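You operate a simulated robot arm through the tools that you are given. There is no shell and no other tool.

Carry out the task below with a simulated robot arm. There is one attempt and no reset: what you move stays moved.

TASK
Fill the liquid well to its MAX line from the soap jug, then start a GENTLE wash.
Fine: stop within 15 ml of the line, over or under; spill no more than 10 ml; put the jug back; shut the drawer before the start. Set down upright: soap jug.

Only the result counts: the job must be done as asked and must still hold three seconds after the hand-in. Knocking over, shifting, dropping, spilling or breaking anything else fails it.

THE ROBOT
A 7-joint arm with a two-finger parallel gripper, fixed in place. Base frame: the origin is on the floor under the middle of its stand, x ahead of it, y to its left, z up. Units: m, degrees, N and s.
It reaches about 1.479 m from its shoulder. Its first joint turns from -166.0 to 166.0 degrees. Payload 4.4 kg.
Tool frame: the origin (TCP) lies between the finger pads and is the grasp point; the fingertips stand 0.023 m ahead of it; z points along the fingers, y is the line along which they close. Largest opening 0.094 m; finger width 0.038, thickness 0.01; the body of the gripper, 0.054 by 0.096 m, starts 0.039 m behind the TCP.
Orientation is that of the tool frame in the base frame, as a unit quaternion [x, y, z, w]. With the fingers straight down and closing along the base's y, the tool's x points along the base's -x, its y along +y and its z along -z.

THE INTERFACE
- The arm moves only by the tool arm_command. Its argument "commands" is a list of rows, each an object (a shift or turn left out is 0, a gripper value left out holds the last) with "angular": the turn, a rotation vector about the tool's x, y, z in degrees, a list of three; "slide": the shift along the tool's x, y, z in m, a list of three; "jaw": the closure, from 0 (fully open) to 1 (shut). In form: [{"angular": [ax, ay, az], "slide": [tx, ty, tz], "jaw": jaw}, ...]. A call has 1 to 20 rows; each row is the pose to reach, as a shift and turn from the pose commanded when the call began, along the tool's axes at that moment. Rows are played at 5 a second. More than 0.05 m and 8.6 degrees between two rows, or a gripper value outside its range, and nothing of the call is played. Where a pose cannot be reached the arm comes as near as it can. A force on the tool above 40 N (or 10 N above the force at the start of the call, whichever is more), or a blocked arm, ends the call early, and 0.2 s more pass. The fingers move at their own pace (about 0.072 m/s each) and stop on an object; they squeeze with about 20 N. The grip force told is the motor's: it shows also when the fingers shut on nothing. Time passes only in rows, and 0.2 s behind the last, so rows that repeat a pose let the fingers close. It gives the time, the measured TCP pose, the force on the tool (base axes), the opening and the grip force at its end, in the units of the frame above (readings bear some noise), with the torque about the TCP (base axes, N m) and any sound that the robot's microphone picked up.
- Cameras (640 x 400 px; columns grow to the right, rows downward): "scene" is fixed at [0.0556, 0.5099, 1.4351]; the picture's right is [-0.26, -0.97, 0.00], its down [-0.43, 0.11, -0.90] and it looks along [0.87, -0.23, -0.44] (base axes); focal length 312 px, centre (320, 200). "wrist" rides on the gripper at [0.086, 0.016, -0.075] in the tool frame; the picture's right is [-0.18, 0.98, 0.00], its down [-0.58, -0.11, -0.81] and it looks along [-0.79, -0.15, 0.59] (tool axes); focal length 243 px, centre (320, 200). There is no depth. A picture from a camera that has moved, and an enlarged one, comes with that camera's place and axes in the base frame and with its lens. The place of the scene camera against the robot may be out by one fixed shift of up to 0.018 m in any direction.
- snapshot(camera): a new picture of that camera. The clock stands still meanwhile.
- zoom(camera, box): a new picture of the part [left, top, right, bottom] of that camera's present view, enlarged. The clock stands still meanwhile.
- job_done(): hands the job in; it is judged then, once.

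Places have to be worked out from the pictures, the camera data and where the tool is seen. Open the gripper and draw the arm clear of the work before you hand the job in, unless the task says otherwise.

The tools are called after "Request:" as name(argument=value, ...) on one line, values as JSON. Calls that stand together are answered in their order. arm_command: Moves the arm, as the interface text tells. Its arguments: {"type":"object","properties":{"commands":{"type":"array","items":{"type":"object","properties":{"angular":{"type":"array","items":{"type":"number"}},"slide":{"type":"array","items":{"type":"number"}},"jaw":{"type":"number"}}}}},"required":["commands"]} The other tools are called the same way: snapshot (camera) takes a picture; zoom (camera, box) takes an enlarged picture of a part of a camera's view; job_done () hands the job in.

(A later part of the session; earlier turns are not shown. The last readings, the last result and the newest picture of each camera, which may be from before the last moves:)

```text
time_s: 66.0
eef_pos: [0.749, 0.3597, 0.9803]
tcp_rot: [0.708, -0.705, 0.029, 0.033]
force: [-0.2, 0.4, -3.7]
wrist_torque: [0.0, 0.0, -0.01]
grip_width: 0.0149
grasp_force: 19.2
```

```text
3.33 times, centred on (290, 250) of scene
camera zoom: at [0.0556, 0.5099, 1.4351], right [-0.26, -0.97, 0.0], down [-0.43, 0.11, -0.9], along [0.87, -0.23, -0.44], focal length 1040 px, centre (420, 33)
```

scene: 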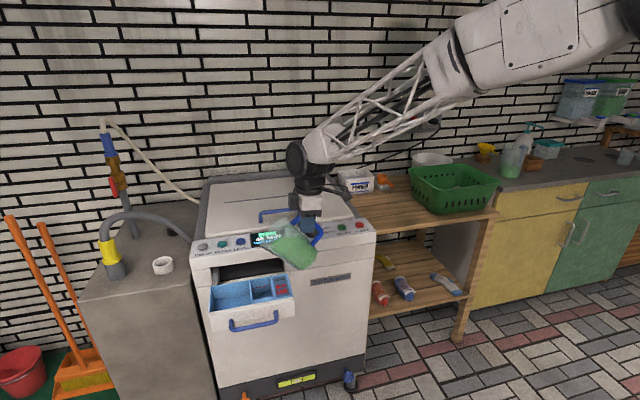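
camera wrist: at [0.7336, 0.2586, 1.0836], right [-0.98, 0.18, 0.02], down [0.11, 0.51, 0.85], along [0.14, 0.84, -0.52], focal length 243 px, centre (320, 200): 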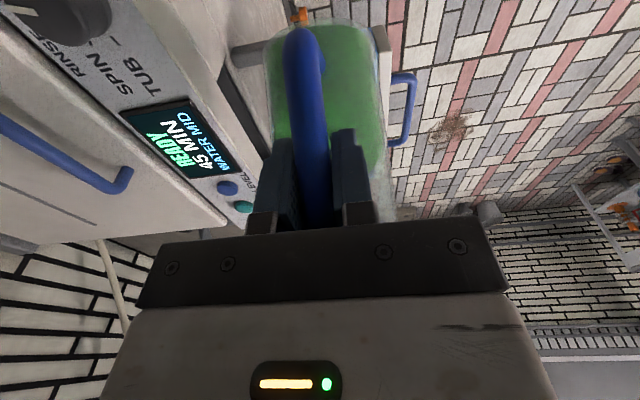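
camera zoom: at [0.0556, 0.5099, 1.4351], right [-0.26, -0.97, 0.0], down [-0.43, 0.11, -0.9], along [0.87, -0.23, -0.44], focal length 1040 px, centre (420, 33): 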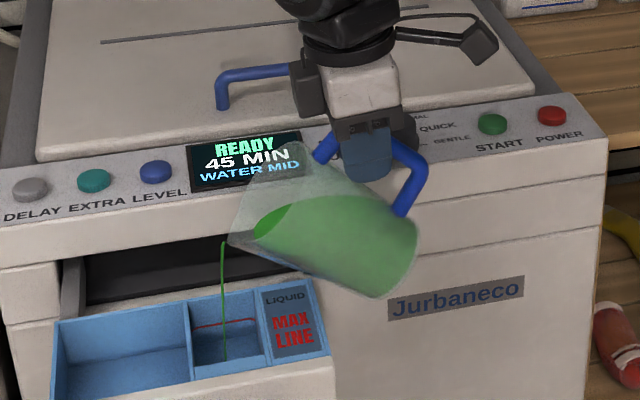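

Pouring has already begun – a thin stream falls into the well. I zoom in on the well to see where it lands and the level.

Request:
zoom(camera="scene", box=[225, 250, 305, 310])

```text
6.67 times, centred on (265, 280) of scene
camera zoom: at [0.0556, 0.5099, 1.4351], right [-0.26, -0.97, 0.0], down [-0.43, 0.11, -0.9], along [0.87, -0.23, -0.44], focal length 2081 px, centre (687, -333)
```

zoom: 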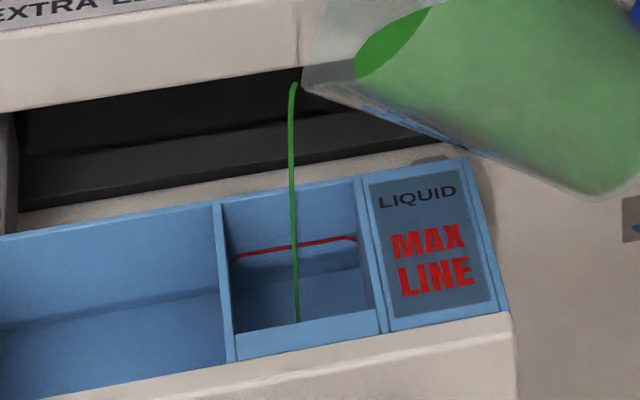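

The stream falls centrally into the well. I hold still for a short moment and check the rise.

Request:
arm_command(commands=[{"slide": [0, 0, 0], "jaw": 1.0}, {"slide": [0, 0, 0], "jaw": 1.0}, {"slide": [0, 0, 0], "jaw": 1.0}])

Request:
zoom(camera="scene", box=[225, 250, 305, 310])

```text
time_s: 66.8
eef_pos: [0.7497, 0.36, 0.9797]
tcp_rot: [0.708, -0.705, 0.03, 0.034]
force: [-0.6, 0.2, -3.6]
wrist_torque: [-0.03, 0.02, -0.01]
grip_width: 0.0148
grasp_force: 20.2
```

```text
6.67 times, centred on (265, 280) of scene
camera zoom: at [0.0556, 0.5099, 1.4351], right [-0.26, -0.97, 0.0], down [-0.43, 0.11, -0.9], along [0.87, -0.23, -0.44], focal length 2081 px, centre (687, -333)
```

zoom: 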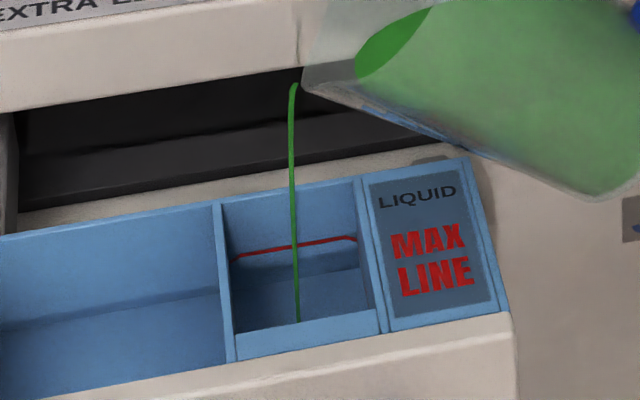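

I zoom in tighter on the well floor.

Request:
zoom(camera="scene", box=[248, 272, 284, 304])

Request:
zoom(camera="scene", box=[260, 240, 320, 290])

```text
12.50 times, centred on (266, 288) of scene
camera zoom: at [0.0556, 0.5099, 1.4351], right [-0.26, -0.97, 0.0], down [-0.43, 0.11, -0.9], along [0.87, -0.23, -0.44], focal length 3901 px, centre (995, -900)
```

zoom: 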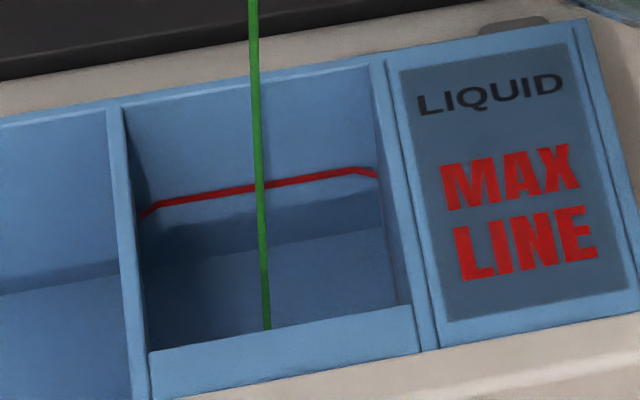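

```text
8.00 times, centred on (290, 265) of scene
camera zoom: at [0.0556, 0.5099, 1.4351], right [-0.26, -0.97, 0.0], down [-0.43, 0.11, -0.9], along [0.87, -0.23, -0.44], focal length 2497 px, centre (560, -320)
```

zoom: 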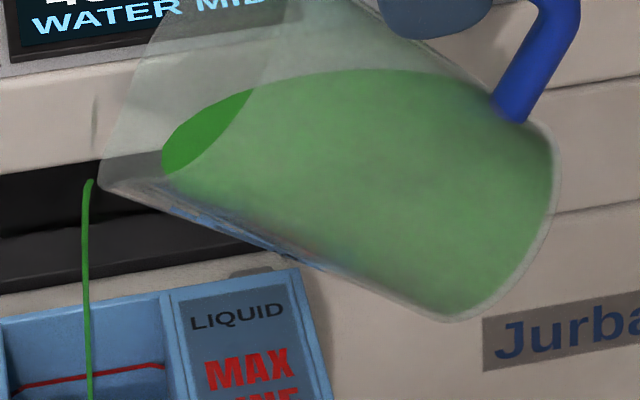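

No visible level yet. I hold for another second.

Request:
arm_command(commands=[{"slide": [0, 0, 0], "jaw": 1.0}, {"slide": [0, 0, 0], "jaw": 1.0}, {"slide": [0, 0, 0], "jaw": 1.0}, {"slide": [0, 0, 0], "jaw": 1.0}, {"slide": [0, 0, 0], "jaw": 1.0}])

Request:
zoom(camera="scene", box=[248, 272, 284, 304])

```text
time_s: 68.0
eef_pos: [0.7487, 0.3601, 0.9812]
tcp_rot: [0.707, -0.706, 0.03, 0.033]
force: [0.9, 0.6, -4.8]
wrist_torque: [-0.04, 0.02, 0.01]
grip_width: 0.0151
grasp_force: 20.1
```

```text
12.50 times, centred on (266, 288) of scene
camera zoom: at [0.0556, 0.5099, 1.4351], right [-0.26, -0.97, 0.0], down [-0.43, 0.11, -0.9], along [0.87, -0.23, -0.44], focal length 3901 px, centre (995, -900)
```

zoom: 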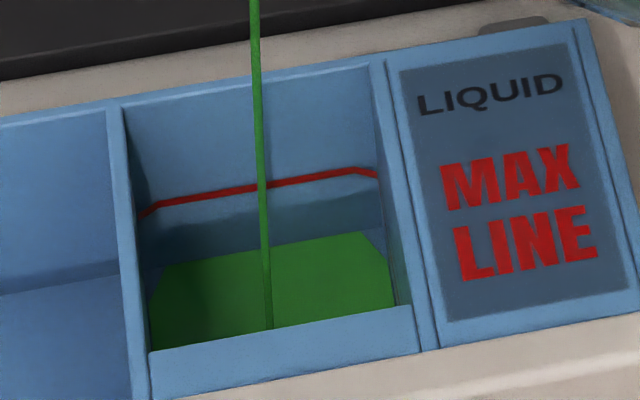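

Green liquid now covers the well floor; the surface edge is ~64 zoom-pixels below the red line (≈16 mm). I hold one more second to measure the flow rate.

Request:
arm_command(commands=[{"slide": [0, 0, 0], "jaw": 1.0}, {"slide": [0, 0, 0], "jaw": 1.0}, {"slide": [0, 0, 0], "jaw": 1.0}, {"slide": [0, 0, 0], "jaw": 1.0}])

Request:
zoom(camera="scene", box=[248, 272, 284, 304])

```text
time_s: 69.0
eef_pos: [0.7496, 0.3597, 0.9813]
tcp_rot: [0.708, -0.705, 0.03, 0.033]
force: [-0.1, 0.4, -4.3]
wrist_torque: [-0.04, 0.05, 0.0]
grip_width: 0.0148
grasp_force: 20.2
```

```text
12.50 times, centred on (266, 288) of scene
camera zoom: at [0.0556, 0.5099, 1.4351], right [-0.26, -0.97, 0.0], down [-0.43, 0.11, -0.9], along [0.87, -0.23, -0.44], focal length 3901 px, centre (995, -900)
```

zoom: 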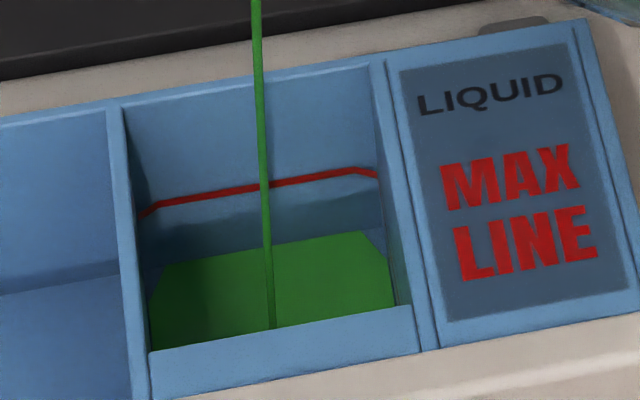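

The flow at 50° is very slow (~0.3 mm/s or less). I tilt 2° further, keeping the lip in place.

Request:
arm_command(commands=[{"angular": [0, 1, 0], "slide": [-0.001, 0, -0.0021], "jaw": 1.0}, {"angular": [0, 2, 0], "slide": [-0.002, 0, -0.0042], "jaw": 1.0}, {"angular": [0, 2, 0], "slide": [-0.002, 0, -0.0042], "jaw": 1.0}, {"angular": [0, 2, 0], "slide": [-0.002, 0, -0.0042], "jaw": 1.0}])

Request:
zoom(camera="scene", box=[248, 272, 284, 304])

Request:
zoom(camera="scene", box=[240, 220, 330, 310])

```text
time_s: 70.0
eef_pos: [0.7497, 0.3631, 0.9841]
tcp_rot: [0.708, -0.704, 0.043, 0.046]
force: [0.0, 0.4, -4.9]
wrist_torque: [-0.06, -0.01, -0.01]
grip_width: 0.0151
grasp_force: 19.6
```

```text
12.50 times, centred on (266, 288) of scene
camera zoom: at [0.0556, 0.5099, 1.4351], right [-0.26, -0.97, 0.0], down [-0.43, 0.11, -0.9], along [0.87, -0.23, -0.44], focal length 3901 px, centre (995, -900)
```

zoom: 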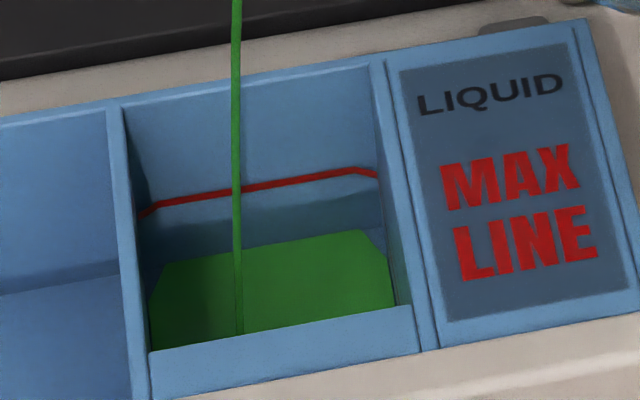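

```text
4.44 times, centred on (285, 265) of scene
camera zoom: at [0.0556, 0.5099, 1.4351], right [-0.26, -0.97, 0.0], down [-0.43, 0.11, -0.9], along [0.87, -0.23, -0.44], focal length 1387 px, centre (476, -89)
```

zoom: 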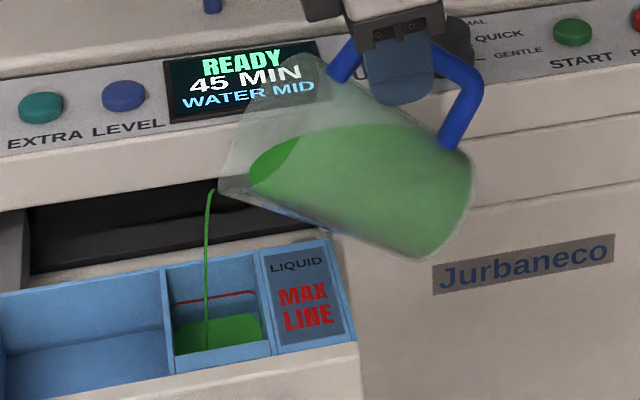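

The stream drifts left as flow grows, so I shift the jug 8 mm right while tilting another 2°.

Request:
arm_command(commands=[{"angular": [0, 0.7, 0], "slide": [0.003, 0, -0.001], "jaw": 1.0}, {"angular": [0, 1.4, 0], "slide": [0.0058, 0, -0.002], "jaw": 1.0}, {"angular": [0, 2, 0], "slide": [0.0058, 0, -0.0029], "jaw": 1.0}, {"angular": [0, 2, 0], "slide": [0.0058, 0, -0.0029], "jaw": 1.0}, {"angular": [0, 2, 0], "slide": [0.0058, 0, -0.0029], "jaw": 1.0}])

Request:
zoom(camera="scene", box=[248, 272, 284, 304])

```text
time_s: 71.2
eef_pos: [0.7477, 0.3572, 0.9883]
tcp_rot: [0.706, -0.704, 0.055, 0.058]
force: [0.2, -0.3, -4.3]
wrist_torque: [0.01, -0.05, -0.01]
grip_width: 0.0149
grasp_force: 20.5
```

```text
12.50 times, centred on (266, 288) of scene
camera zoom: at [0.0556, 0.5099, 1.4351], right [-0.26, -0.97, 0.0], down [-0.43, 0.11, -0.9], along [0.87, -0.23, -0.44], focal length 3901 px, centre (995, -900)
```

zoom: 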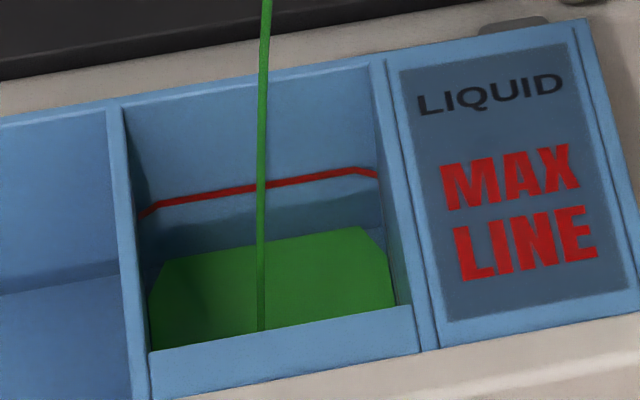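

Level is rising faster now (≈4 px in 1.2 s), stream centred. I hold for 2 s.

Request:
arm_command(commands=[{"slide": [0, 0, 0], "jaw": 1.0}, {"slide": [0, 0, 0], "jaw": 1.0}, {"slide": [0, 0, 0], "jaw": 1.0}, {"slide": [0, 0, 0], "jaw": 1.0}, {"slide": [0, 0, 0], "jaw": 1.0}, {"slide": [0, 0, 0], "jaw": 1.0}, {"slide": [0, 0, 0], "jaw": 1.0}, {"slide": [0, 0, 0], "jaw": 1.0}, {"slide": [0, 0, 0], "jaw": 1.0}])

Request:
zoom(camera="scene", box=[248, 272, 284, 304])

```text
time_s: 73.2
eef_pos: [0.7486, 0.3575, 0.9878]
tcp_rot: [0.707, -0.703, 0.054, 0.057]
force: [-0.6, -0.2, -4.5]
wrist_torque: [-0.02, -0.01, 0.02]
grip_width: 0.0149
grasp_force: 20.1
```

```text
12.50 times, centred on (266, 288) of scene
camera zoom: at [0.0556, 0.5099, 1.4351], right [-0.26, -0.97, 0.0], down [-0.43, 0.11, -0.9], along [0.87, -0.23, -0.44], focal length 3901 px, centre (995, -900)
```

zoom: 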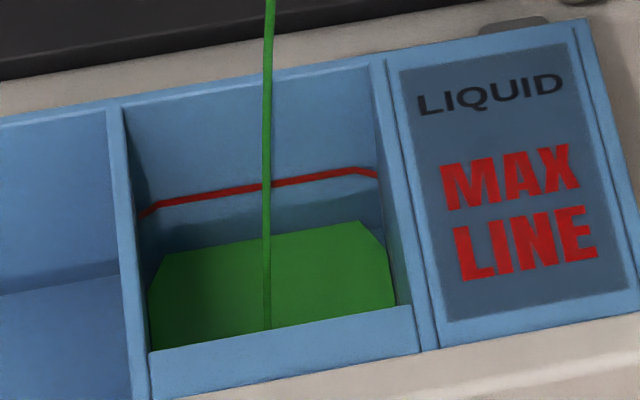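

Rate has dropped to about 2.5 px/s. I tilt 3° more with the lip kept at the same place, then hold about a second.

Request:
arm_command(commands=[{"angular": [0, 0.6, 0], "slide": [0.0002, 0, -0.0011], "jaw": 1.0}, {"angular": [0, 1.2, 0], "slide": [0.0004, 0, -0.0023], "jaw": 1.0}, {"angular": [0, 1.8, 0], "slide": [0.0006, 0, -0.0034], "jaw": 1.0}, {"angular": [0, 2.4, 0], "slide": [0.0008, 0, -0.0046], "jaw": 1.0}, {"angular": [0, 3, 0], "slide": [0.0009, 0, -0.0057], "jaw": 1.0}, {"angular": [0, 3, 0], "slide": [0.0009, 0, -0.0057], "jaw": 1.0}])

Request:
zoom(camera="scene", box=[248, 272, 284, 304])

```text
time_s: 74.6
eef_pos: [0.7484, 0.3586, 0.9948]
tcp_rot: [0.705, -0.701, 0.073, 0.076]
force: [0.5, 0.3, -3.6]
wrist_torque: [0.04, 0.02, -0.03]
grip_width: 0.0149
grasp_force: 19.9
```

```text
12.50 times, centred on (266, 288) of scene
camera zoom: at [0.0556, 0.5099, 1.4351], right [-0.26, -0.97, 0.0], down [-0.43, 0.11, -0.9], along [0.87, -0.23, -0.44], focal length 3901 px, centre (995, -900)
```

zoom: 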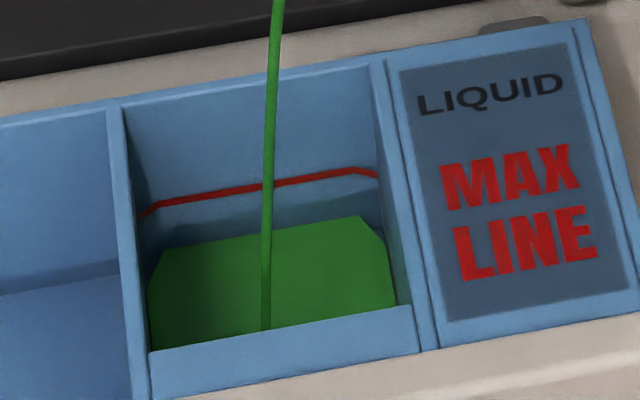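

Level edge now ≈221 px (target ≈174). I hold for 1.8 s.

Request:
arm_command(commands=[{"slide": [0, 0, 0], "jaw": 1.0}, {"slide": [0, 0, 0], "jaw": 1.0}, {"slide": [0, 0, 0], "jaw": 1.0}, {"slide": [0, 0, 0], "jaw": 1.0}, {"slide": [0, 0, 0], "jaw": 1.0}, {"slide": [0, 0, 0], "jaw": 1.0}, {"slide": [0, 0, 0], "jaw": 1.0}, {"slide": [0, 0, 0], "jaw": 1.0}])

Request:
zoom(camera="scene", box=[248, 272, 284, 304])

Request:
zoom(camera="scene", box=[240, 220, 330, 310])

```text
time_s: 76.4
eef_pos: [0.7487, 0.3581, 0.9935]
tcp_rot: [0.705, -0.701, 0.072, 0.076]
force: [0.3, 0.1, -4.5]
wrist_torque: [0.01, 0.02, -0.04]
grip_width: 0.0149
grasp_force: 20.2
```

```text
12.50 times, centred on (266, 288) of scene
camera zoom: at [0.0556, 0.5099, 1.4351], right [-0.26, -0.97, 0.0], down [-0.43, 0.11, -0.9], along [0.87, -0.23, -0.44], focal length 3901 px, centre (995, -900)
```

zoom: 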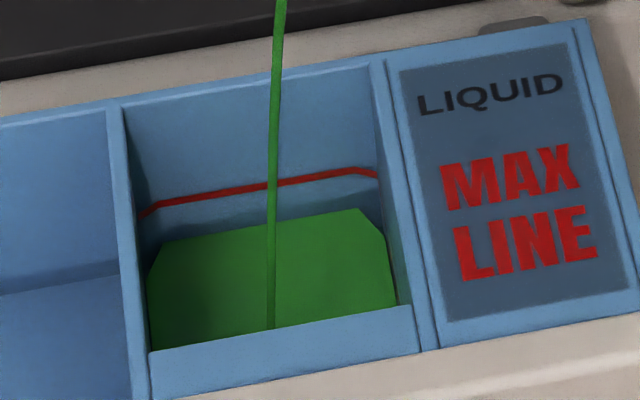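

```text
4.44 times, centred on (285, 265) of scene
camera zoom: at [0.0556, 0.5099, 1.4351], right [-0.26, -0.97, 0.0], down [-0.43, 0.11, -0.9], along [0.87, -0.23, -0.44], focal length 1387 px, centre (476, -89)
```

zoom: 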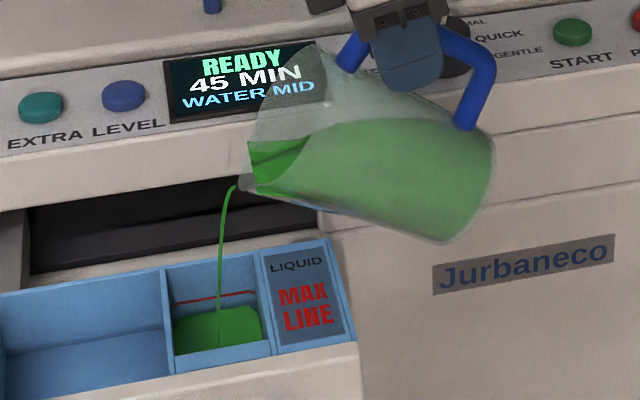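

Remaining ≈39 px. I hold another 1.8 s.

Request:
arm_command(commands=[{"slide": [0, 0, 0], "jaw": 1.0}, {"slide": [0, 0, 0], "jaw": 1.0}, {"slide": [0, 0, 0], "jaw": 1.0}, {"slide": [0, 0, 0], "jaw": 1.0}, {"slide": [0, 0, 0], "jaw": 1.0}, {"slide": [0, 0, 0], "jaw": 1.0}, {"slide": [0, 0, 0], "jaw": 1.0}, {"slide": [0, 0, 0], "jaw": 1.0}])

Request:
zoom(camera="scene", box=[248, 272, 284, 304])

```text
time_s: 78.2
eef_pos: [0.7493, 0.3569, 0.9942]
tcp_rot: [0.704, -0.702, 0.072, 0.076]
force: [0.7, -0.9, -3.5]
wrist_torque: [0.02, 0.0, -0.03]
grip_width: 0.015
grasp_force: 19.8
```

```text
12.50 times, centred on (266, 288) of scene
camera zoom: at [0.0556, 0.5099, 1.4351], right [-0.26, -0.97, 0.0], down [-0.43, 0.11, -0.9], along [0.87, -0.23, -0.44], focal length 3901 px, centre (995, -900)
```

zoom: 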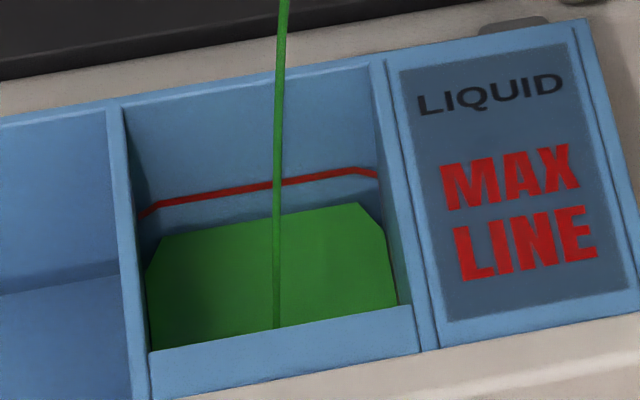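

Remaining ≈34 px and flow is slowing. I tilt 2° more.

Request:
arm_command(commands=[{"angular": [0, 0.7, 0], "slide": [-0.0007, 0, -0.0013], "jaw": 1.0}, {"angular": [0, 1.4, 0], "slide": [-0.0015, 0, -0.0026], "jaw": 1.0}, {"angular": [0, 2, 0], "slide": [-0.0022, 0, -0.0039], "jaw": 1.0}, {"angular": [0, 2, 0], "slide": [-0.0022, 0, -0.0039], "jaw": 1.0}, {"angular": [0, 2, 0], "slide": [-0.0022, 0, -0.0039], "jaw": 1.0}, {"angular": [0, 2, 0], "slide": [-0.0022, 0, -0.0039], "jaw": 1.0}, {"angular": [0, 2, 0], "slide": [-0.0022, 0, -0.0039], "jaw": 1.0}])

Request:
zoom(camera="scene", box=[248, 272, 284, 304])

```text
time_s: 79.8
eef_pos: [0.7488, 0.3615, 0.9977]
tcp_rot: [0.704, -0.7, 0.085, 0.089]
force: [0.5, 0.1, -3.9]
wrist_torque: [0.04, -0.02, -0.01]
grip_width: 0.0148
grasp_force: 19.9
```

```text
12.50 times, centred on (266, 288) of scene
camera zoom: at [0.0556, 0.5099, 1.4351], right [-0.26, -0.97, 0.0], down [-0.43, 0.11, -0.9], along [0.87, -0.23, -0.44], focal length 3901 px, centre (995, -900)
```

zoom: 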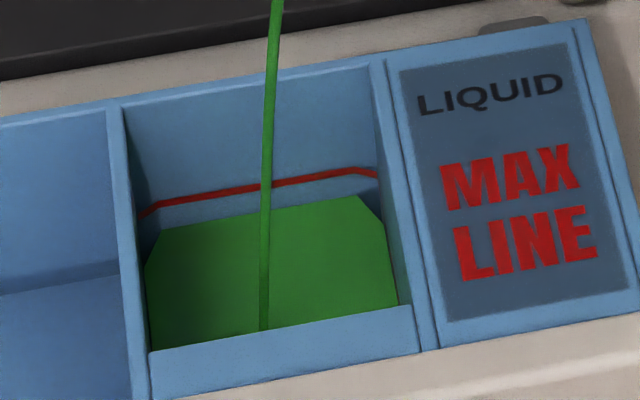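

Level edge ≈200 px; remaining ≈26 px. I hold 1.8 s.

Request:
arm_command(commands=[{"slide": [0, 0, 0], "jaw": 1.0}, {"slide": [0, 0, 0], "jaw": 1.0}, {"slide": [0, 0, 0], "jaw": 1.0}, {"slide": [0, 0, 0], "jaw": 1.0}, {"slide": [0, 0, 0], "jaw": 1.0}, {"slide": [0, 0, 0], "jaw": 1.0}, {"slide": [0, 0, 0], "jaw": 1.0}, {"slide": [0, 0, 0], "jaw": 1.0}])

Request:
zoom(camera="scene", box=[248, 272, 284, 304])

```text
time_s: 81.6
eef_pos: [0.7485, 0.3614, 0.9974]
tcp_rot: [0.703, -0.7, 0.086, 0.088]
force: [-0.1, 0.5, -3.9]
wrist_torque: [0.03, 0.0, 0.02]
grip_width: 0.015
grasp_force: 20.1
```

```text
12.50 times, centred on (266, 288) of scene
camera zoom: at [0.0556, 0.5099, 1.4351], right [-0.26, -0.97, 0.0], down [-0.43, 0.11, -0.9], along [0.87, -0.23, -0.44], focal length 3901 px, centre (995, -900)
```

zoom: 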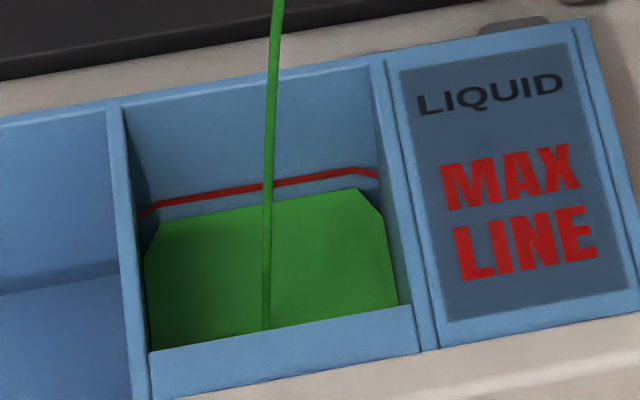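

Level edge ≈193 px, ≈19 px (≈20 ml) to go at ~4 px/s. I hold another 1.8 s.

Request:
arm_command(commands=[{"slide": [0, 0, 0], "jaw": 1.0}, {"slide": [0, 0, 0], "jaw": 1.0}, {"slide": [0, 0, 0], "jaw": 1.0}, {"slide": [0, 0, 0], "jaw": 1.0}, {"slide": [0, 0, 0], "jaw": 1.0}, {"slide": [0, 0, 0], "jaw": 1.0}, {"slide": [0, 0, 0], "jaw": 1.0}, {"slide": [0, 0, 0], "jaw": 1.0}])

Request:
zoom(camera="scene", box=[248, 272, 284, 304])

```text
time_s: 83.4
eef_pos: [0.75, 0.3612, 0.9976]
tcp_rot: [0.704, -0.7, 0.085, 0.088]
force: [0.0, -0.1, -3.9]
wrist_torque: [0.02, 0.0, -0.01]
grip_width: 0.015
grasp_force: 20.2
```

```text
12.50 times, centred on (266, 288) of scene
camera zoom: at [0.0556, 0.5099, 1.4351], right [-0.26, -0.97, 0.0], down [-0.43, 0.11, -0.9], along [0.87, -0.23, -0.44], focal length 3901 px, centre (995, -900)
```

zoom: 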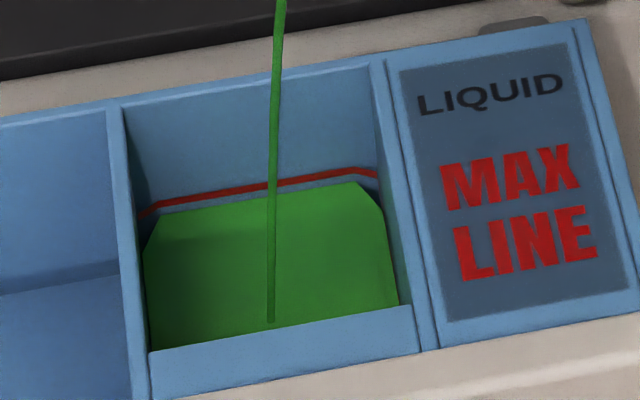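

I zoom tighter to measure the remaining gap precisely.

Request:
zoom(camera="scene", box=[252, 280, 276, 295])

```text
16.00 times, centred on (264, 288) of scene
camera zoom: at [0.0556, 0.5099, 1.4351], right [-0.26, -0.97, 0.0], down [-0.43, 0.11, -0.9], along [0.87, -0.23, -0.44], focal length 4994 px, centre (1216, -1200)
```

zoom: 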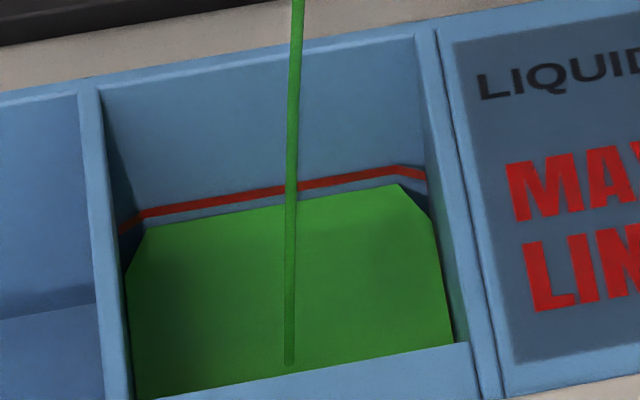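

The gap is ≈16 px at 16× (≈3 mm, ≈14 ml). I hold another 1.8 s.

Request:
arm_command(commands=[{"slide": [0, 0, 0], "jaw": 1.0}, {"slide": [0, 0, 0], "jaw": 1.0}, {"slide": [0, 0, 0], "jaw": 1.0}, {"slide": [0, 0, 0], "jaw": 1.0}, {"slide": [0, 0, 0], "jaw": 1.0}, {"slide": [0, 0, 0], "jaw": 1.0}, {"slide": [0, 0, 0], "jaw": 1.0}, {"slide": [0, 0, 0], "jaw": 1.0}])

Request:
zoom(camera="scene", box=[252, 280, 276, 295])

```text
time_s: 85.2
eef_pos: [0.7475, 0.3603, 0.9979]
tcp_rot: [0.703, -0.7, 0.085, 0.089]
force: [-0.1, -0.1, -4.1]
wrist_torque: [0.03, -0.02, 0.05]
grip_width: 0.0151
grasp_force: 20.3
```

```text
16.00 times, centred on (264, 288) of scene
camera zoom: at [0.0556, 0.5099, 1.4351], right [-0.26, -0.97, 0.0], down [-0.43, 0.11, -0.9], along [0.87, -0.23, -0.44], focal length 4994 px, centre (1216, -1200)
```

zoom: 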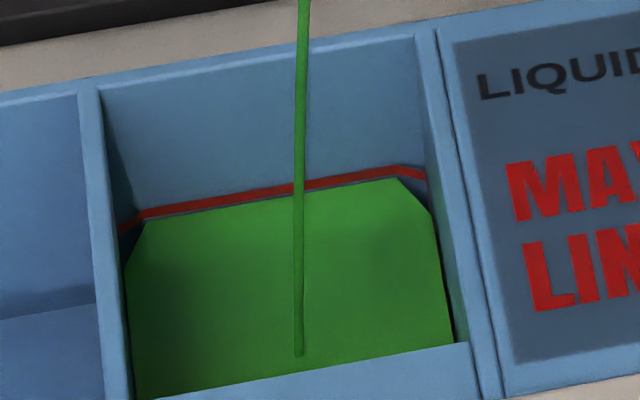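

Gap is now ≈10 px to the line's centre. I hold 1.6 s more.

Request:
arm_command(commands=[{"slide": [0, 0, 0], "jaw": 1.0}, {"slide": [0, 0, 0], "jaw": 1.0}, {"slide": [0, 0, 0], "jaw": 1.0}, {"slide": [0, 0, 0], "jaw": 1.0}, {"slide": [0, 0, 0], "jaw": 1.0}, {"slide": [0, 0, 0], "jaw": 1.0}, {"slide": [0, 0, 0], "jaw": 1.0}])

Request:
zoom(camera="scene", box=[252, 280, 276, 295])

```text
time_s: 86.8
eef_pos: [0.7476, 0.3613, 0.9975]
tcp_rot: [0.703, -0.7, 0.086, 0.089]
force: [0.3, 0.0, -3.1]
wrist_torque: [0.04, 0.01, -0.02]
grip_width: 0.0149
grasp_force: 19.5
```

```text
16.00 times, centred on (264, 288) of scene
camera zoom: at [0.0556, 0.5099, 1.4351], right [-0.26, -0.97, 0.0], down [-0.43, 0.11, -0.9], along [0.87, -0.23, -0.44], focal length 4994 px, centre (1216, -1200)
```

zoom: 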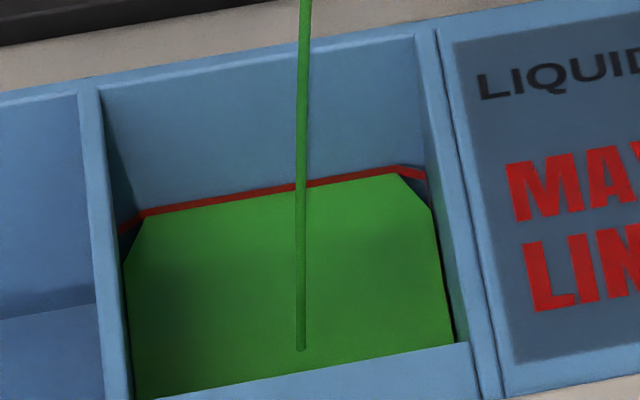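

The surface now touches the lower edge of the red line (≈4 ml short), and tilting back will add a little. I tilt back with the lip kept above the well.

Request:
arm_command(commands=[{"angular": [0, -4, 0], "slide": [0.0045, 0, 0.001], "jaw": 1.0}, {"angular": [0, -10, 0], "slide": [0.0135, 0, -0.0025], "jaw": 1.0}, {"angular": [0, -16, 0], "slide": [0.0235, 0, -0.01], "jaw": 1.0}, {"angular": [0, -20, 0], "slide": [0.0312, 0, -0.018], "jaw": 1.0}, {"angular": [0, -22, 0], "slide": [0.0325, 0, -0.022], "jaw": 1.0}, {"angular": [0, -22, 0], "slide": [0.0325, 0, -0.022], "jaw": 1.0}])

Request:
zoom(camera="scene", box=[252, 280, 276, 295])

Request:
zoom(camera="scene", box=[210, 200, 350, 320])

```text
time_s: 88.2
eef_pos: [0.7489, 0.3341, 1.0274]
tcp_rot: [0.707, -0.704, -0.051, -0.047]
force: [-0.1, -0.5, -4.0]
wrist_torque: [-0.07, 0.0, 0.02]
grip_width: 0.0153
grasp_force: 19.5
```

```text
16.00 times, centred on (264, 288) of scene
camera zoom: at [0.0556, 0.5099, 1.4351], right [-0.26, -0.97, 0.0], down [-0.43, 0.11, -0.9], along [0.87, -0.23, -0.44], focal length 4994 px, centre (1216, -1200)
```

zoom: 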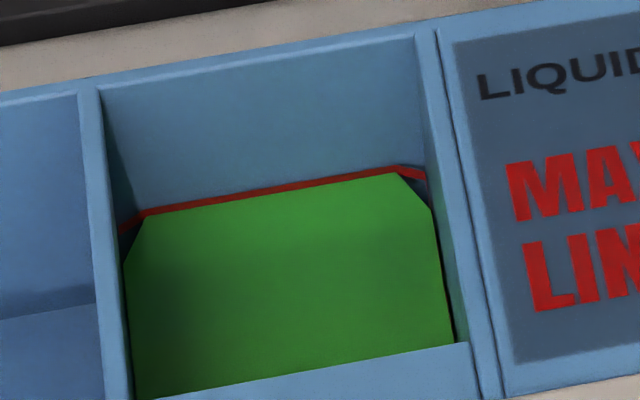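

```text
3.33 times, centred on (280, 260) of scene
camera zoom: at [0.0556, 0.5099, 1.4351], right [-0.26, -0.97, 0.0], down [-0.43, 0.11, -0.9], along [0.87, -0.23, -0.44], focal length 1040 px, centre (453, 0)
```

zoom: 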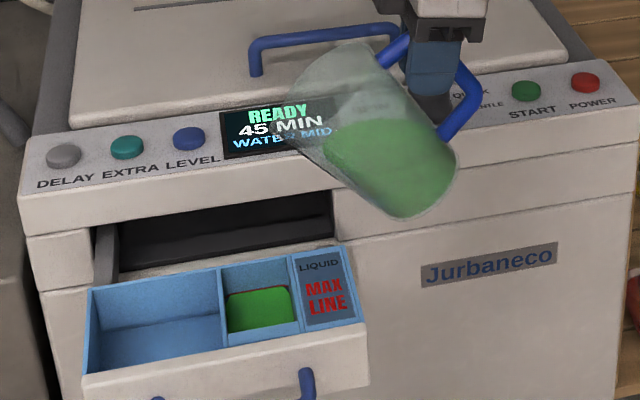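

Pouring has stopped; the liquid surface sits at the red line (within a few ml) and nothing was spilled. I now turn the jug upright while moving it away to the right and up.

Request:
arm_command(commands=[{"angular": [0, -3, 0], "slide": [0.003, 0, -0.008], "jaw": 1.0}, {"angular": [0, -8, 0], "slide": [0.01, 0, -0.022], "jaw": 1.0}, {"angular": [0, -13, 0], "slide": [0.02, 0, -0.037], "jaw": 1.0}, {"angular": [0, -18, 0], "slide": [0.031, 0, -0.053], "jaw": 1.0}, {"angular": [0, -23, 0], "slide": [0.044, 0, -0.07], "jaw": 1.0}, {"angular": [0, -28, 0], "slide": [0.057, 0, -0.086], "jaw": 1.0}, {"angular": [0, -33, 0], "slide": [0.069, 0, -0.102], "jaw": 1.0}, {"angular": [0, -37, 0], "slide": [0.0788, 0, -0.1151], "jaw": 1.0}, {"angular": [0, -37, 0], "slide": [0.0788, 0, -0.1151], "jaw": 1.0}])

Request:
snapshot(camera="scene")

Request:
zoom(camera="scene", box=[252, 280, 276, 295])

```text
time_s: 90.2
eef_pos: [0.7509, 0.2403, 1.1308]
tcp_rot: [0.654, -0.653, -0.273, -0.268]
force: [-0.2, -0.4, -4.0]
wrist_torque: [-0.24, 0.0, 0.01]
grip_width: 0.015
grasp_force: 20.2
```

```text
taken
```

scene: 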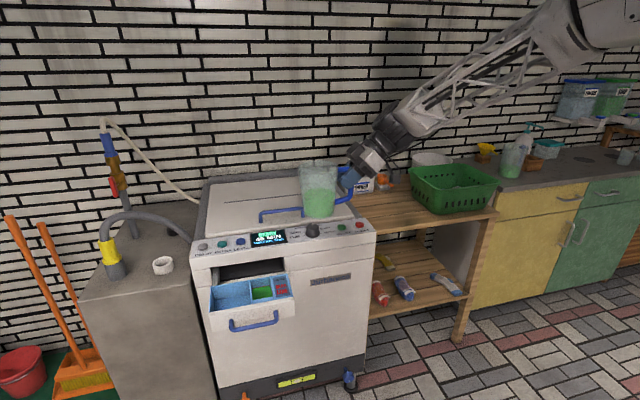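

```text
16.00 times, centred on (264, 288) of scene
camera zoom: at [0.0556, 0.5099, 1.4351], right [-0.26, -0.97, 0.0], down [-0.43, 0.11, -0.9], along [0.87, -0.23, -0.44], focal length 4994 px, centre (1216, -1200)
```

zoom: 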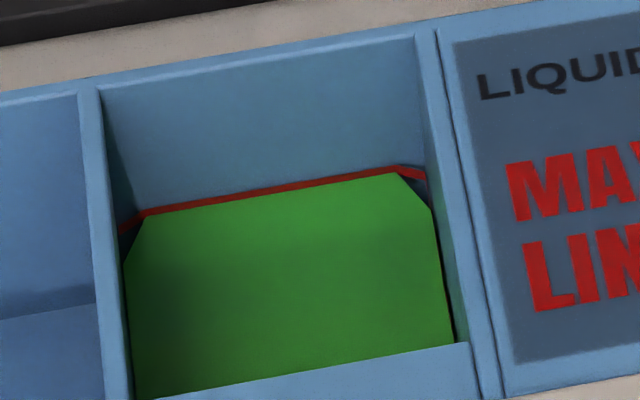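

The level holds at the line. I carry the jug back along the same path, yawing −90° so its spout faces +x again.

Request:
arm_command(commands=[{"slide": [0.006, 0.006, -0.006], "jaw": 1.0}, {"slide": [0.02, 0.02, -0.02], "jaw": 1.0}, {"slide": [0.036, 0.036, -0.036], "jaw": 1.0}, {"slide": [0.0495, 0.05, -0.0495], "jaw": 1.0}, {"angular": [1.91, 0, 1.91], "slide": [0.0547, 0.0476, -0.0542], "jaw": 1.0}, {"angular": [6.36, 0, 6.36], "slide": [0.0667, 0.042, -0.0653], "jaw": 1.0}, {"angular": [11.46, 0, 11.46], "slide": [0.0804, 0.0356, -0.0779], "jaw": 1.0}, {"angular": [17.18, 0, 17.18], "slide": [0.0959, 0.0284, -0.0921], "jaw": 1.0}, {"angular": [22.91, 0, 22.91], "slide": [0.1113, 0.0212, -0.1063], "jaw": 1.0}, {"angular": [28.64, 0, 28.64], "slide": [0.1268, 0.014, -0.1205], "jaw": 1.0}, {"angular": [34.37, 0, 34.37], "slide": [0.1423, 0.0068, -0.1347], "jaw": 1.0}, {"angular": [40.09, 0, 40.09], "slide": [0.1577, -0.0004, -0.1489], "jaw": 1.0}, {"angular": [45.82, 0, 45.82], "slide": [0.1732, -0.0076, -0.163], "jaw": 1.0}, {"angular": [51.55, 0, 51.55], "slide": [0.1887, -0.0148, -0.1772], "jaw": 1.0}, {"angular": [56.64, 0, 56.64], "slide": [0.2024, -0.0212, -0.1899], "jaw": 1.0}, {"angular": [61.09, 0, 61.09], "slide": [0.2144, -0.0268, -0.2009], "jaw": 1.0}, {"angular": [63.64, 0, 63.64], "slide": [0.2213, -0.03, -0.2072], "jaw": 1.0}, {"angular": [63.64, 0, 63.64], "slide": [0.2213, -0.03, -0.2072], "jaw": 1.0}])

Request:
snapshot(camera="scene")

Request:
snapshot(camera="wrist")

```text
time_s: 94.0
eef_pos: [0.7814, -0.0625, 1.1223]
tcp_rot: [-0.002, 0.925, -0.001, 0.381]
force: [0.1, 0.2, -3.3]
wrist_torque: [0.02, 0.29, -0.05]
grip_width: 0.0148
grasp_force: 19.8
```

```text
taken
```

scene: 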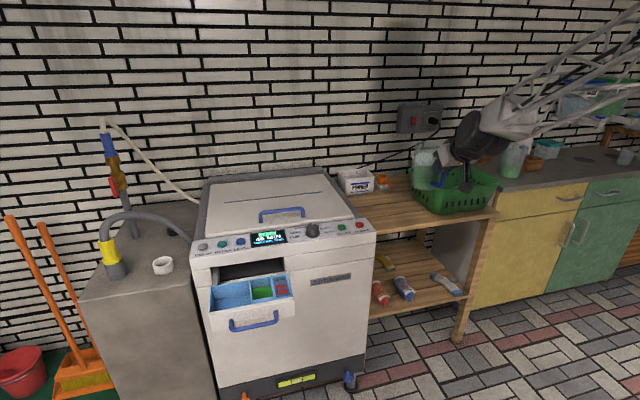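

```text
taken
camera wrist: at [0.6677, -0.0464, 1.1144], right [0.13, 0.98, 0.13], down [-0.15, -0.11, 0.98], along [0.98, -0.15, 0.14], focal length 243 px, centre (320, 200)
```

wrist: 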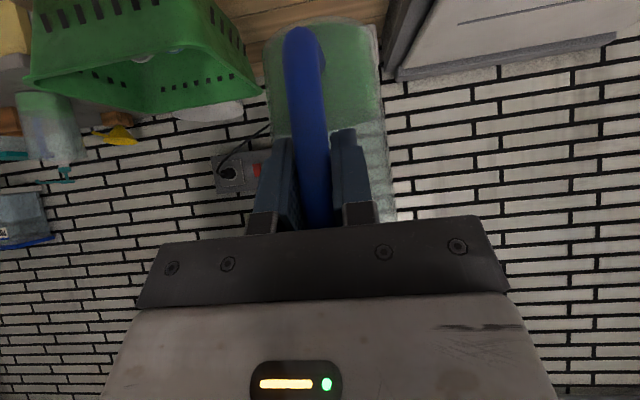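

I carry the jug forward to above its original spot on the shelf.

Request:
arm_command(commands=[{"slide": [-0.0033, 0, 0.0107], "jaw": 1.0}, {"slide": [-0.0099, 0, 0.032], "jaw": 1.0}, {"slide": [-0.0166, 0, 0.0533], "jaw": 1.0}, {"slide": [-0.0232, 0, 0.0746], "jaw": 1.0}, {"slide": [-0.0298, 0, 0.0959], "jaw": 1.0}, {"slide": [-0.0364, 0, 0.1172], "jaw": 1.0}, {"slide": [-0.0431, 0, 0.1385], "jaw": 1.0}, {"slide": [-0.0497, 0, 0.1598], "jaw": 1.0}, {"slide": [-0.0563, 0, 0.1811], "jaw": 1.0}, {"slide": [-0.065, 0, 0.197], "jaw": 1.0}, {"slide": [-0.078, 0, 0.2105], "jaw": 1.0}, {"slide": [-0.092, 0, 0.2245], "jaw": 1.0}, {"slide": [-0.106, 0, 0.2385], "jaw": 1.0}, {"slide": [-0.12, 0, 0.2526], "jaw": 1.0}, {"slide": [-0.129, 0, 0.2616], "jaw": 1.0}, {"slide": [-0.129, 0, 0.2616], "jaw": 1.0}])

Request:
zoom(camera="scene", box=[340, 130, 450, 220])

Request:
snapshot(camera="wrist")

```text
time_s: 97.4
eef_pos: [1.0576, -0.0619, 1.0257]
tcp_rot: [-0.002, 0.925, -0.001, 0.38]
force: [-0.2, -0.5, -4.0]
wrist_torque: [-0.01, 0.26, 0.0]
grip_width: 0.015
grasp_force: 20.4
```

```text
4.44 times, centred on (395, 175) of scene
camera zoom: at [0.0556, 0.5099, 1.4351], right [-0.26, -0.97, 0.0], down [-0.43, 0.11, -0.9], along [0.87, -0.23, -0.44], focal length 1387 px, centre (-13, 311)
```

zoom: 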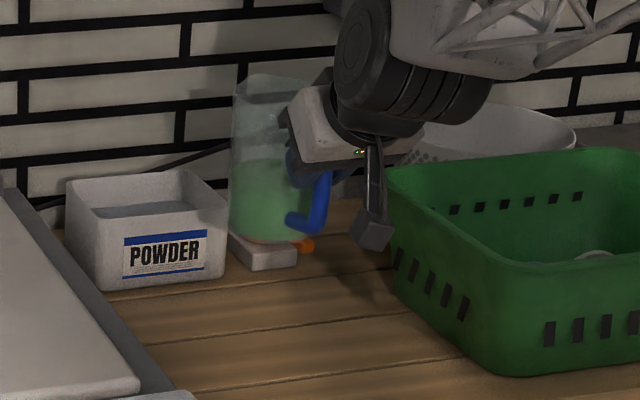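

```text
taken
camera wrist: at [0.9436, -0.0459, 1.018], right [0.13, 0.98, 0.13], down [-0.15, -0.11, 0.98], along [0.98, -0.14, 0.14], focal length 243 px, centre (320, 200)
```

wrist: 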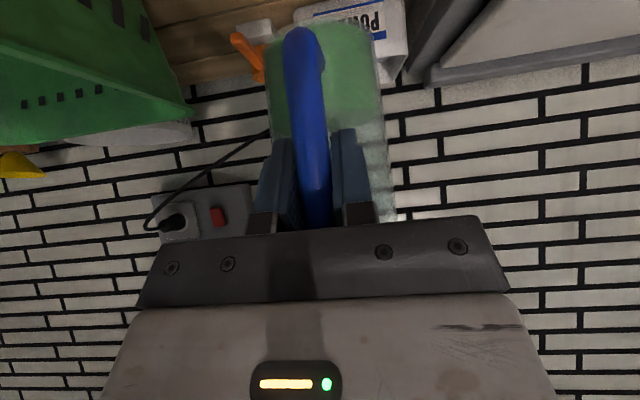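

The jug is right above its original place. I lower it 12.8 cm, slowing at the end.

Request:
arm_command(commands=[{"slide": [0.0071, -0.0002, 0.007], "jaw": 1.0}, {"slide": [0.0177, -0.0004, 0.0176], "jaw": 1.0}, {"slide": [0.0284, -0.0006, 0.0282], "jaw": 1.0}, {"slide": [0.039, -0.0008, 0.0388], "jaw": 1.0}, {"slide": [0.0496, -0.001, 0.0494], "jaw": 1.0}, {"slide": [0.0603, -0.001, 0.0599], "jaw": 1.0}, {"slide": [0.0709, -0.001, 0.0705], "jaw": 1.0}, {"slide": [0.0801, -0.001, 0.0797], "jaw": 1.0}, {"slide": [0.0865, -0.001, 0.086], "jaw": 1.0}, {"slide": [0.0908, -0.001, 0.0902], "jaw": 1.0}, {"slide": [0.0908, -0.001, 0.0902], "jaw": 1.0}])

Request:
zoom(camera="scene", box=[350, 160, 430, 220])

```text
time_s: 99.8
eef_pos: [1.0542, -0.0624, 0.8986]
tcp_rot: [-0.002, 0.925, 0.0, 0.381]
force: [-0.7, -0.1, -3.2]
wrist_torque: [0.0, 0.23, 0.01]
grip_width: 0.0149
grasp_force: 20.2
```

```text
6.67 times, centred on (390, 190) of scene
camera zoom: at [0.0556, 0.5099, 1.4351], right [-0.26, -0.97, 0.0], down [-0.43, 0.11, -0.9], along [0.87, -0.23, -0.44], focal length 2081 px, centre (-147, 267)
```

zoom: 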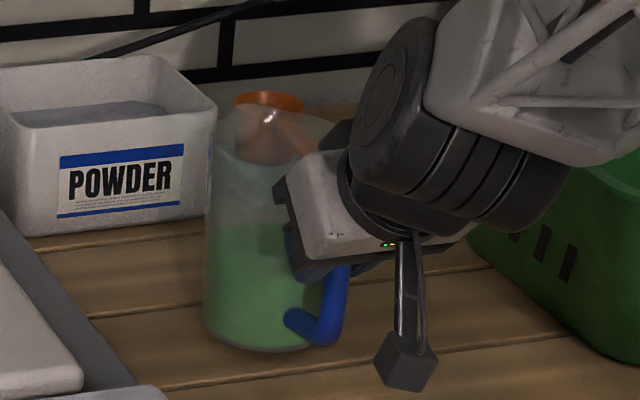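

Still hanging (−3.2 N). I correct 3 mm in x and step down 5 mm.

Request:
arm_command(commands=[{"slide": [-0.0014, 0, 0.0028], "jaw": 1.0}, {"slide": [0.0, 0, 0.0042], "jaw": 1.0}, {"slide": [0.0014, 0, 0.0056], "jaw": 1.0}])

```text
time_s: 100.6
eef_pos: [1.06, -0.0632, 0.894]
tcp_rot: [-0.002, 0.925, 0.0, 0.381]
force: [-0.4, 0.9, -3.1]
wrist_torque: [0.02, 0.24, 0.01]
grip_width: 0.0148
grasp_force: 19.8
```

Still carrying the weight at z=0.894; I step down 2 mm at a time.

Request:
arm_command(commands=[{"slide": [0.0014, 0, 0.0014], "jaw": 1.0}])

Request:
arm_command(commands=[{"slide": [0.0014, 0, 0.0014], "jaw": 1.0}])

```text
time_s: 101.0
eef_pos: [1.0593, -0.0635, 0.8915]
tcp_rot: [-0.003, 0.925, 0.001, 0.381]
force: [-2.1, 0.7, 1.2]
wrist_torque: [0.06, 0.22, 0.05]
grip_width: 0.015
grasp_force: 20.2
```

```text
time_s: 101.4
eef_pos: [1.0591, -0.0632, 0.8934]
tcp_rot: [-0.002, 0.924, 0.0, 0.382]
force: [-6.5, 0.4, 17.1]
wrist_torque: [0.06, 0.04, -0.01]
grip_width: 0.0148
grasp_force: 19.7
```

The jug has touched down (+17 N). I ease up 1.5 mm and then open the jaws slowly.

Request:
arm_command(commands=[{"slide": [-0.0009, 0, -0.0009], "jaw": 1.0}, {"slide": [-0.0009, 0, -0.0009], "jaw": 1.0}])

Request:
zoom(camera="scene", box=[350, 160, 430, 220])

```text
time_s: 102.0
eef_pos: [1.0596, -0.0632, 0.8917]
tcp_rot: [-0.002, 0.924, 0.001, 0.381]
force: [-3.7, 0.7, 16.4]
wrist_torque: [0.03, -0.24, -0.02]
grip_width: 0.0152
grasp_force: 19.9
```

```text
6.67 times, centred on (390, 190) of scene
camera zoom: at [0.0556, 0.5099, 1.4351], right [-0.26, -0.97, 0.0], down [-0.43, 0.11, -0.9], along [0.87, -0.23, -0.44], focal length 2081 px, centre (-147, 267)
```

zoom: 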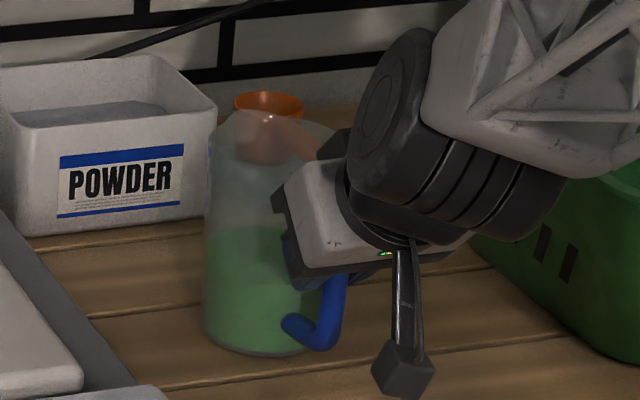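

Force is still +16 N, so I ease up another 2 mm before opening.

Request:
arm_command(commands=[{"slide": [-0.0014, 0, -0.0014], "jaw": 1.0}])

```text
time_s: 102.4
eef_pos: [1.0585, -0.0646, 0.8914]
tcp_rot: [-0.002, 0.925, 0.0, 0.379]
force: [3.6, 0.5, 4.2]
wrist_torque: [0.06, -0.33, 0.04]
grip_width: 0.0153
grasp_force: 20.0
```

Forces are small now. I open the jaws and let the jug settle.

Request:
arm_command(commands=[{"slide": [0, 0, 0], "jaw": 0.8}, {"slide": [0, 0, 0], "jaw": 0.6}, {"slide": [0, 0, 0], "jaw": 0.3}, {"slide": [0, 0, 0], "jaw": 0.0}, {"slide": [0, 0, 0], "jaw": 0.0}])

Request:
snapshot(camera="wrist")

Request:
zoom(camera="scene", box=[350, 160, 430, 220])

```text
time_s: 103.6
eef_pos: [1.0583, -0.063, 0.8933]
tcp_rot: [-0.002, 0.925, 0.0, 0.381]
force: [-0.5, -0.1, -0.3]
wrist_torque: [-0.02, -0.01, 0.03]
grip_width: 0.094
grasp_force: 0.0
```

```text
taken
camera wrist: at [0.945, -0.048, 0.8854], right [0.13, 0.98, 0.13], down [-0.15, -0.11, 0.98], along [0.98, -0.14, 0.14], focal length 243 px, centre (320, 200)
```

wrist: 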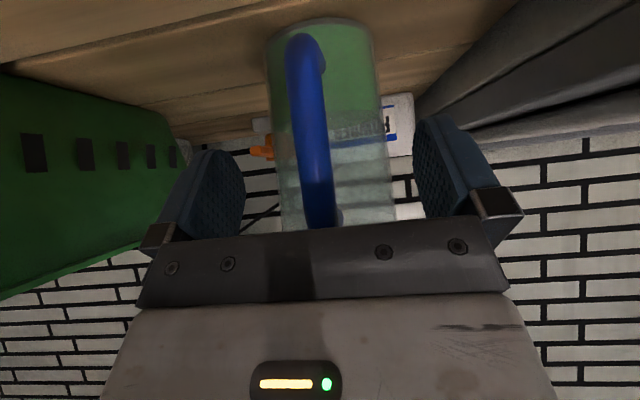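

```text
6.67 times, centred on (390, 190) of scene
camera zoom: at [0.0556, 0.5099, 1.4351], right [-0.26, -0.97, 0.0], down [-0.43, 0.11, -0.9], along [0.87, -0.23, -0.44], focal length 2081 px, centre (-147, 267)
```

zoom: 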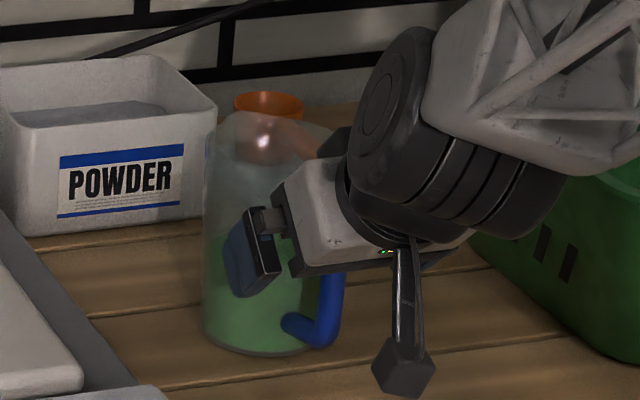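

The jug stands upright on the shelf. I withdraw straight back along the finger direction and then rise.

Request:
arm_command(commands=[{"slide": [0, 0, -0.015], "jaw": 0.0}, {"slide": [0, 0, -0.035], "jaw": 0.0}, {"slide": [0, 0, -0.065], "jaw": 0.0}, {"slide": [0, 0, -0.1], "jaw": 0.0}, {"slide": [0, 0, -0.14], "jaw": 0.0}, {"slide": [0, 0, -0.18], "jaw": 0.0}, {"slide": [0, 0, -0.22], "jaw": 0.0}, {"slide": [0.02, 0, -0.26], "jaw": 0.0}, {"slide": [0.04, 0, -0.3], "jaw": 0.0}])

Request:
zoom(camera="scene", box=[350, 160, 430, 220])

Request:
snapshot(camera="scene")

```text
time_s: 105.6
eef_pos: [0.8183, -0.0628, 1.078]
tcp_rot: [-0.002, 0.925, 0.0, 0.38]
force: [0.6, 0.3, -1.2]
wrist_torque: [0.01, -0.02, -0.01]
grip_width: 0.0938
grasp_force: 0.1
```

```text
6.67 times, centred on (390, 190) of scene
camera zoom: at [0.0556, 0.5099, 1.4351], right [-0.26, -0.97, 0.0], down [-0.43, 0.11, -0.9], along [0.87, -0.23, -0.44], focal length 2081 px, centre (-147, 267)
```

zoom: 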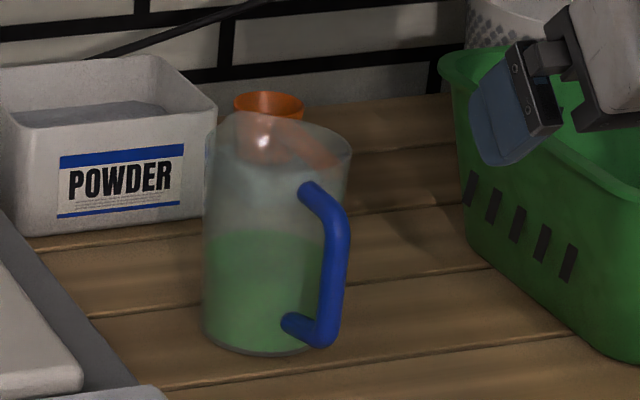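

```text
taken
```

scene: 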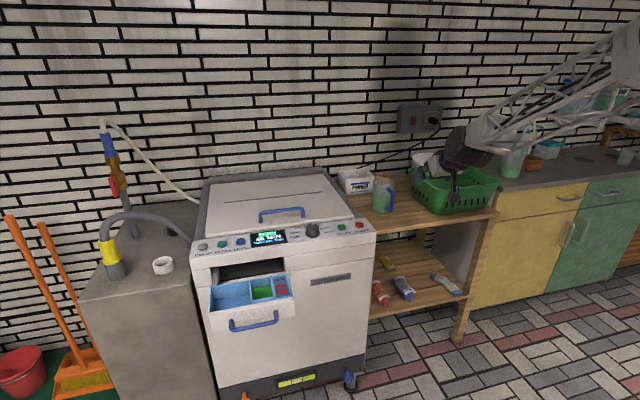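

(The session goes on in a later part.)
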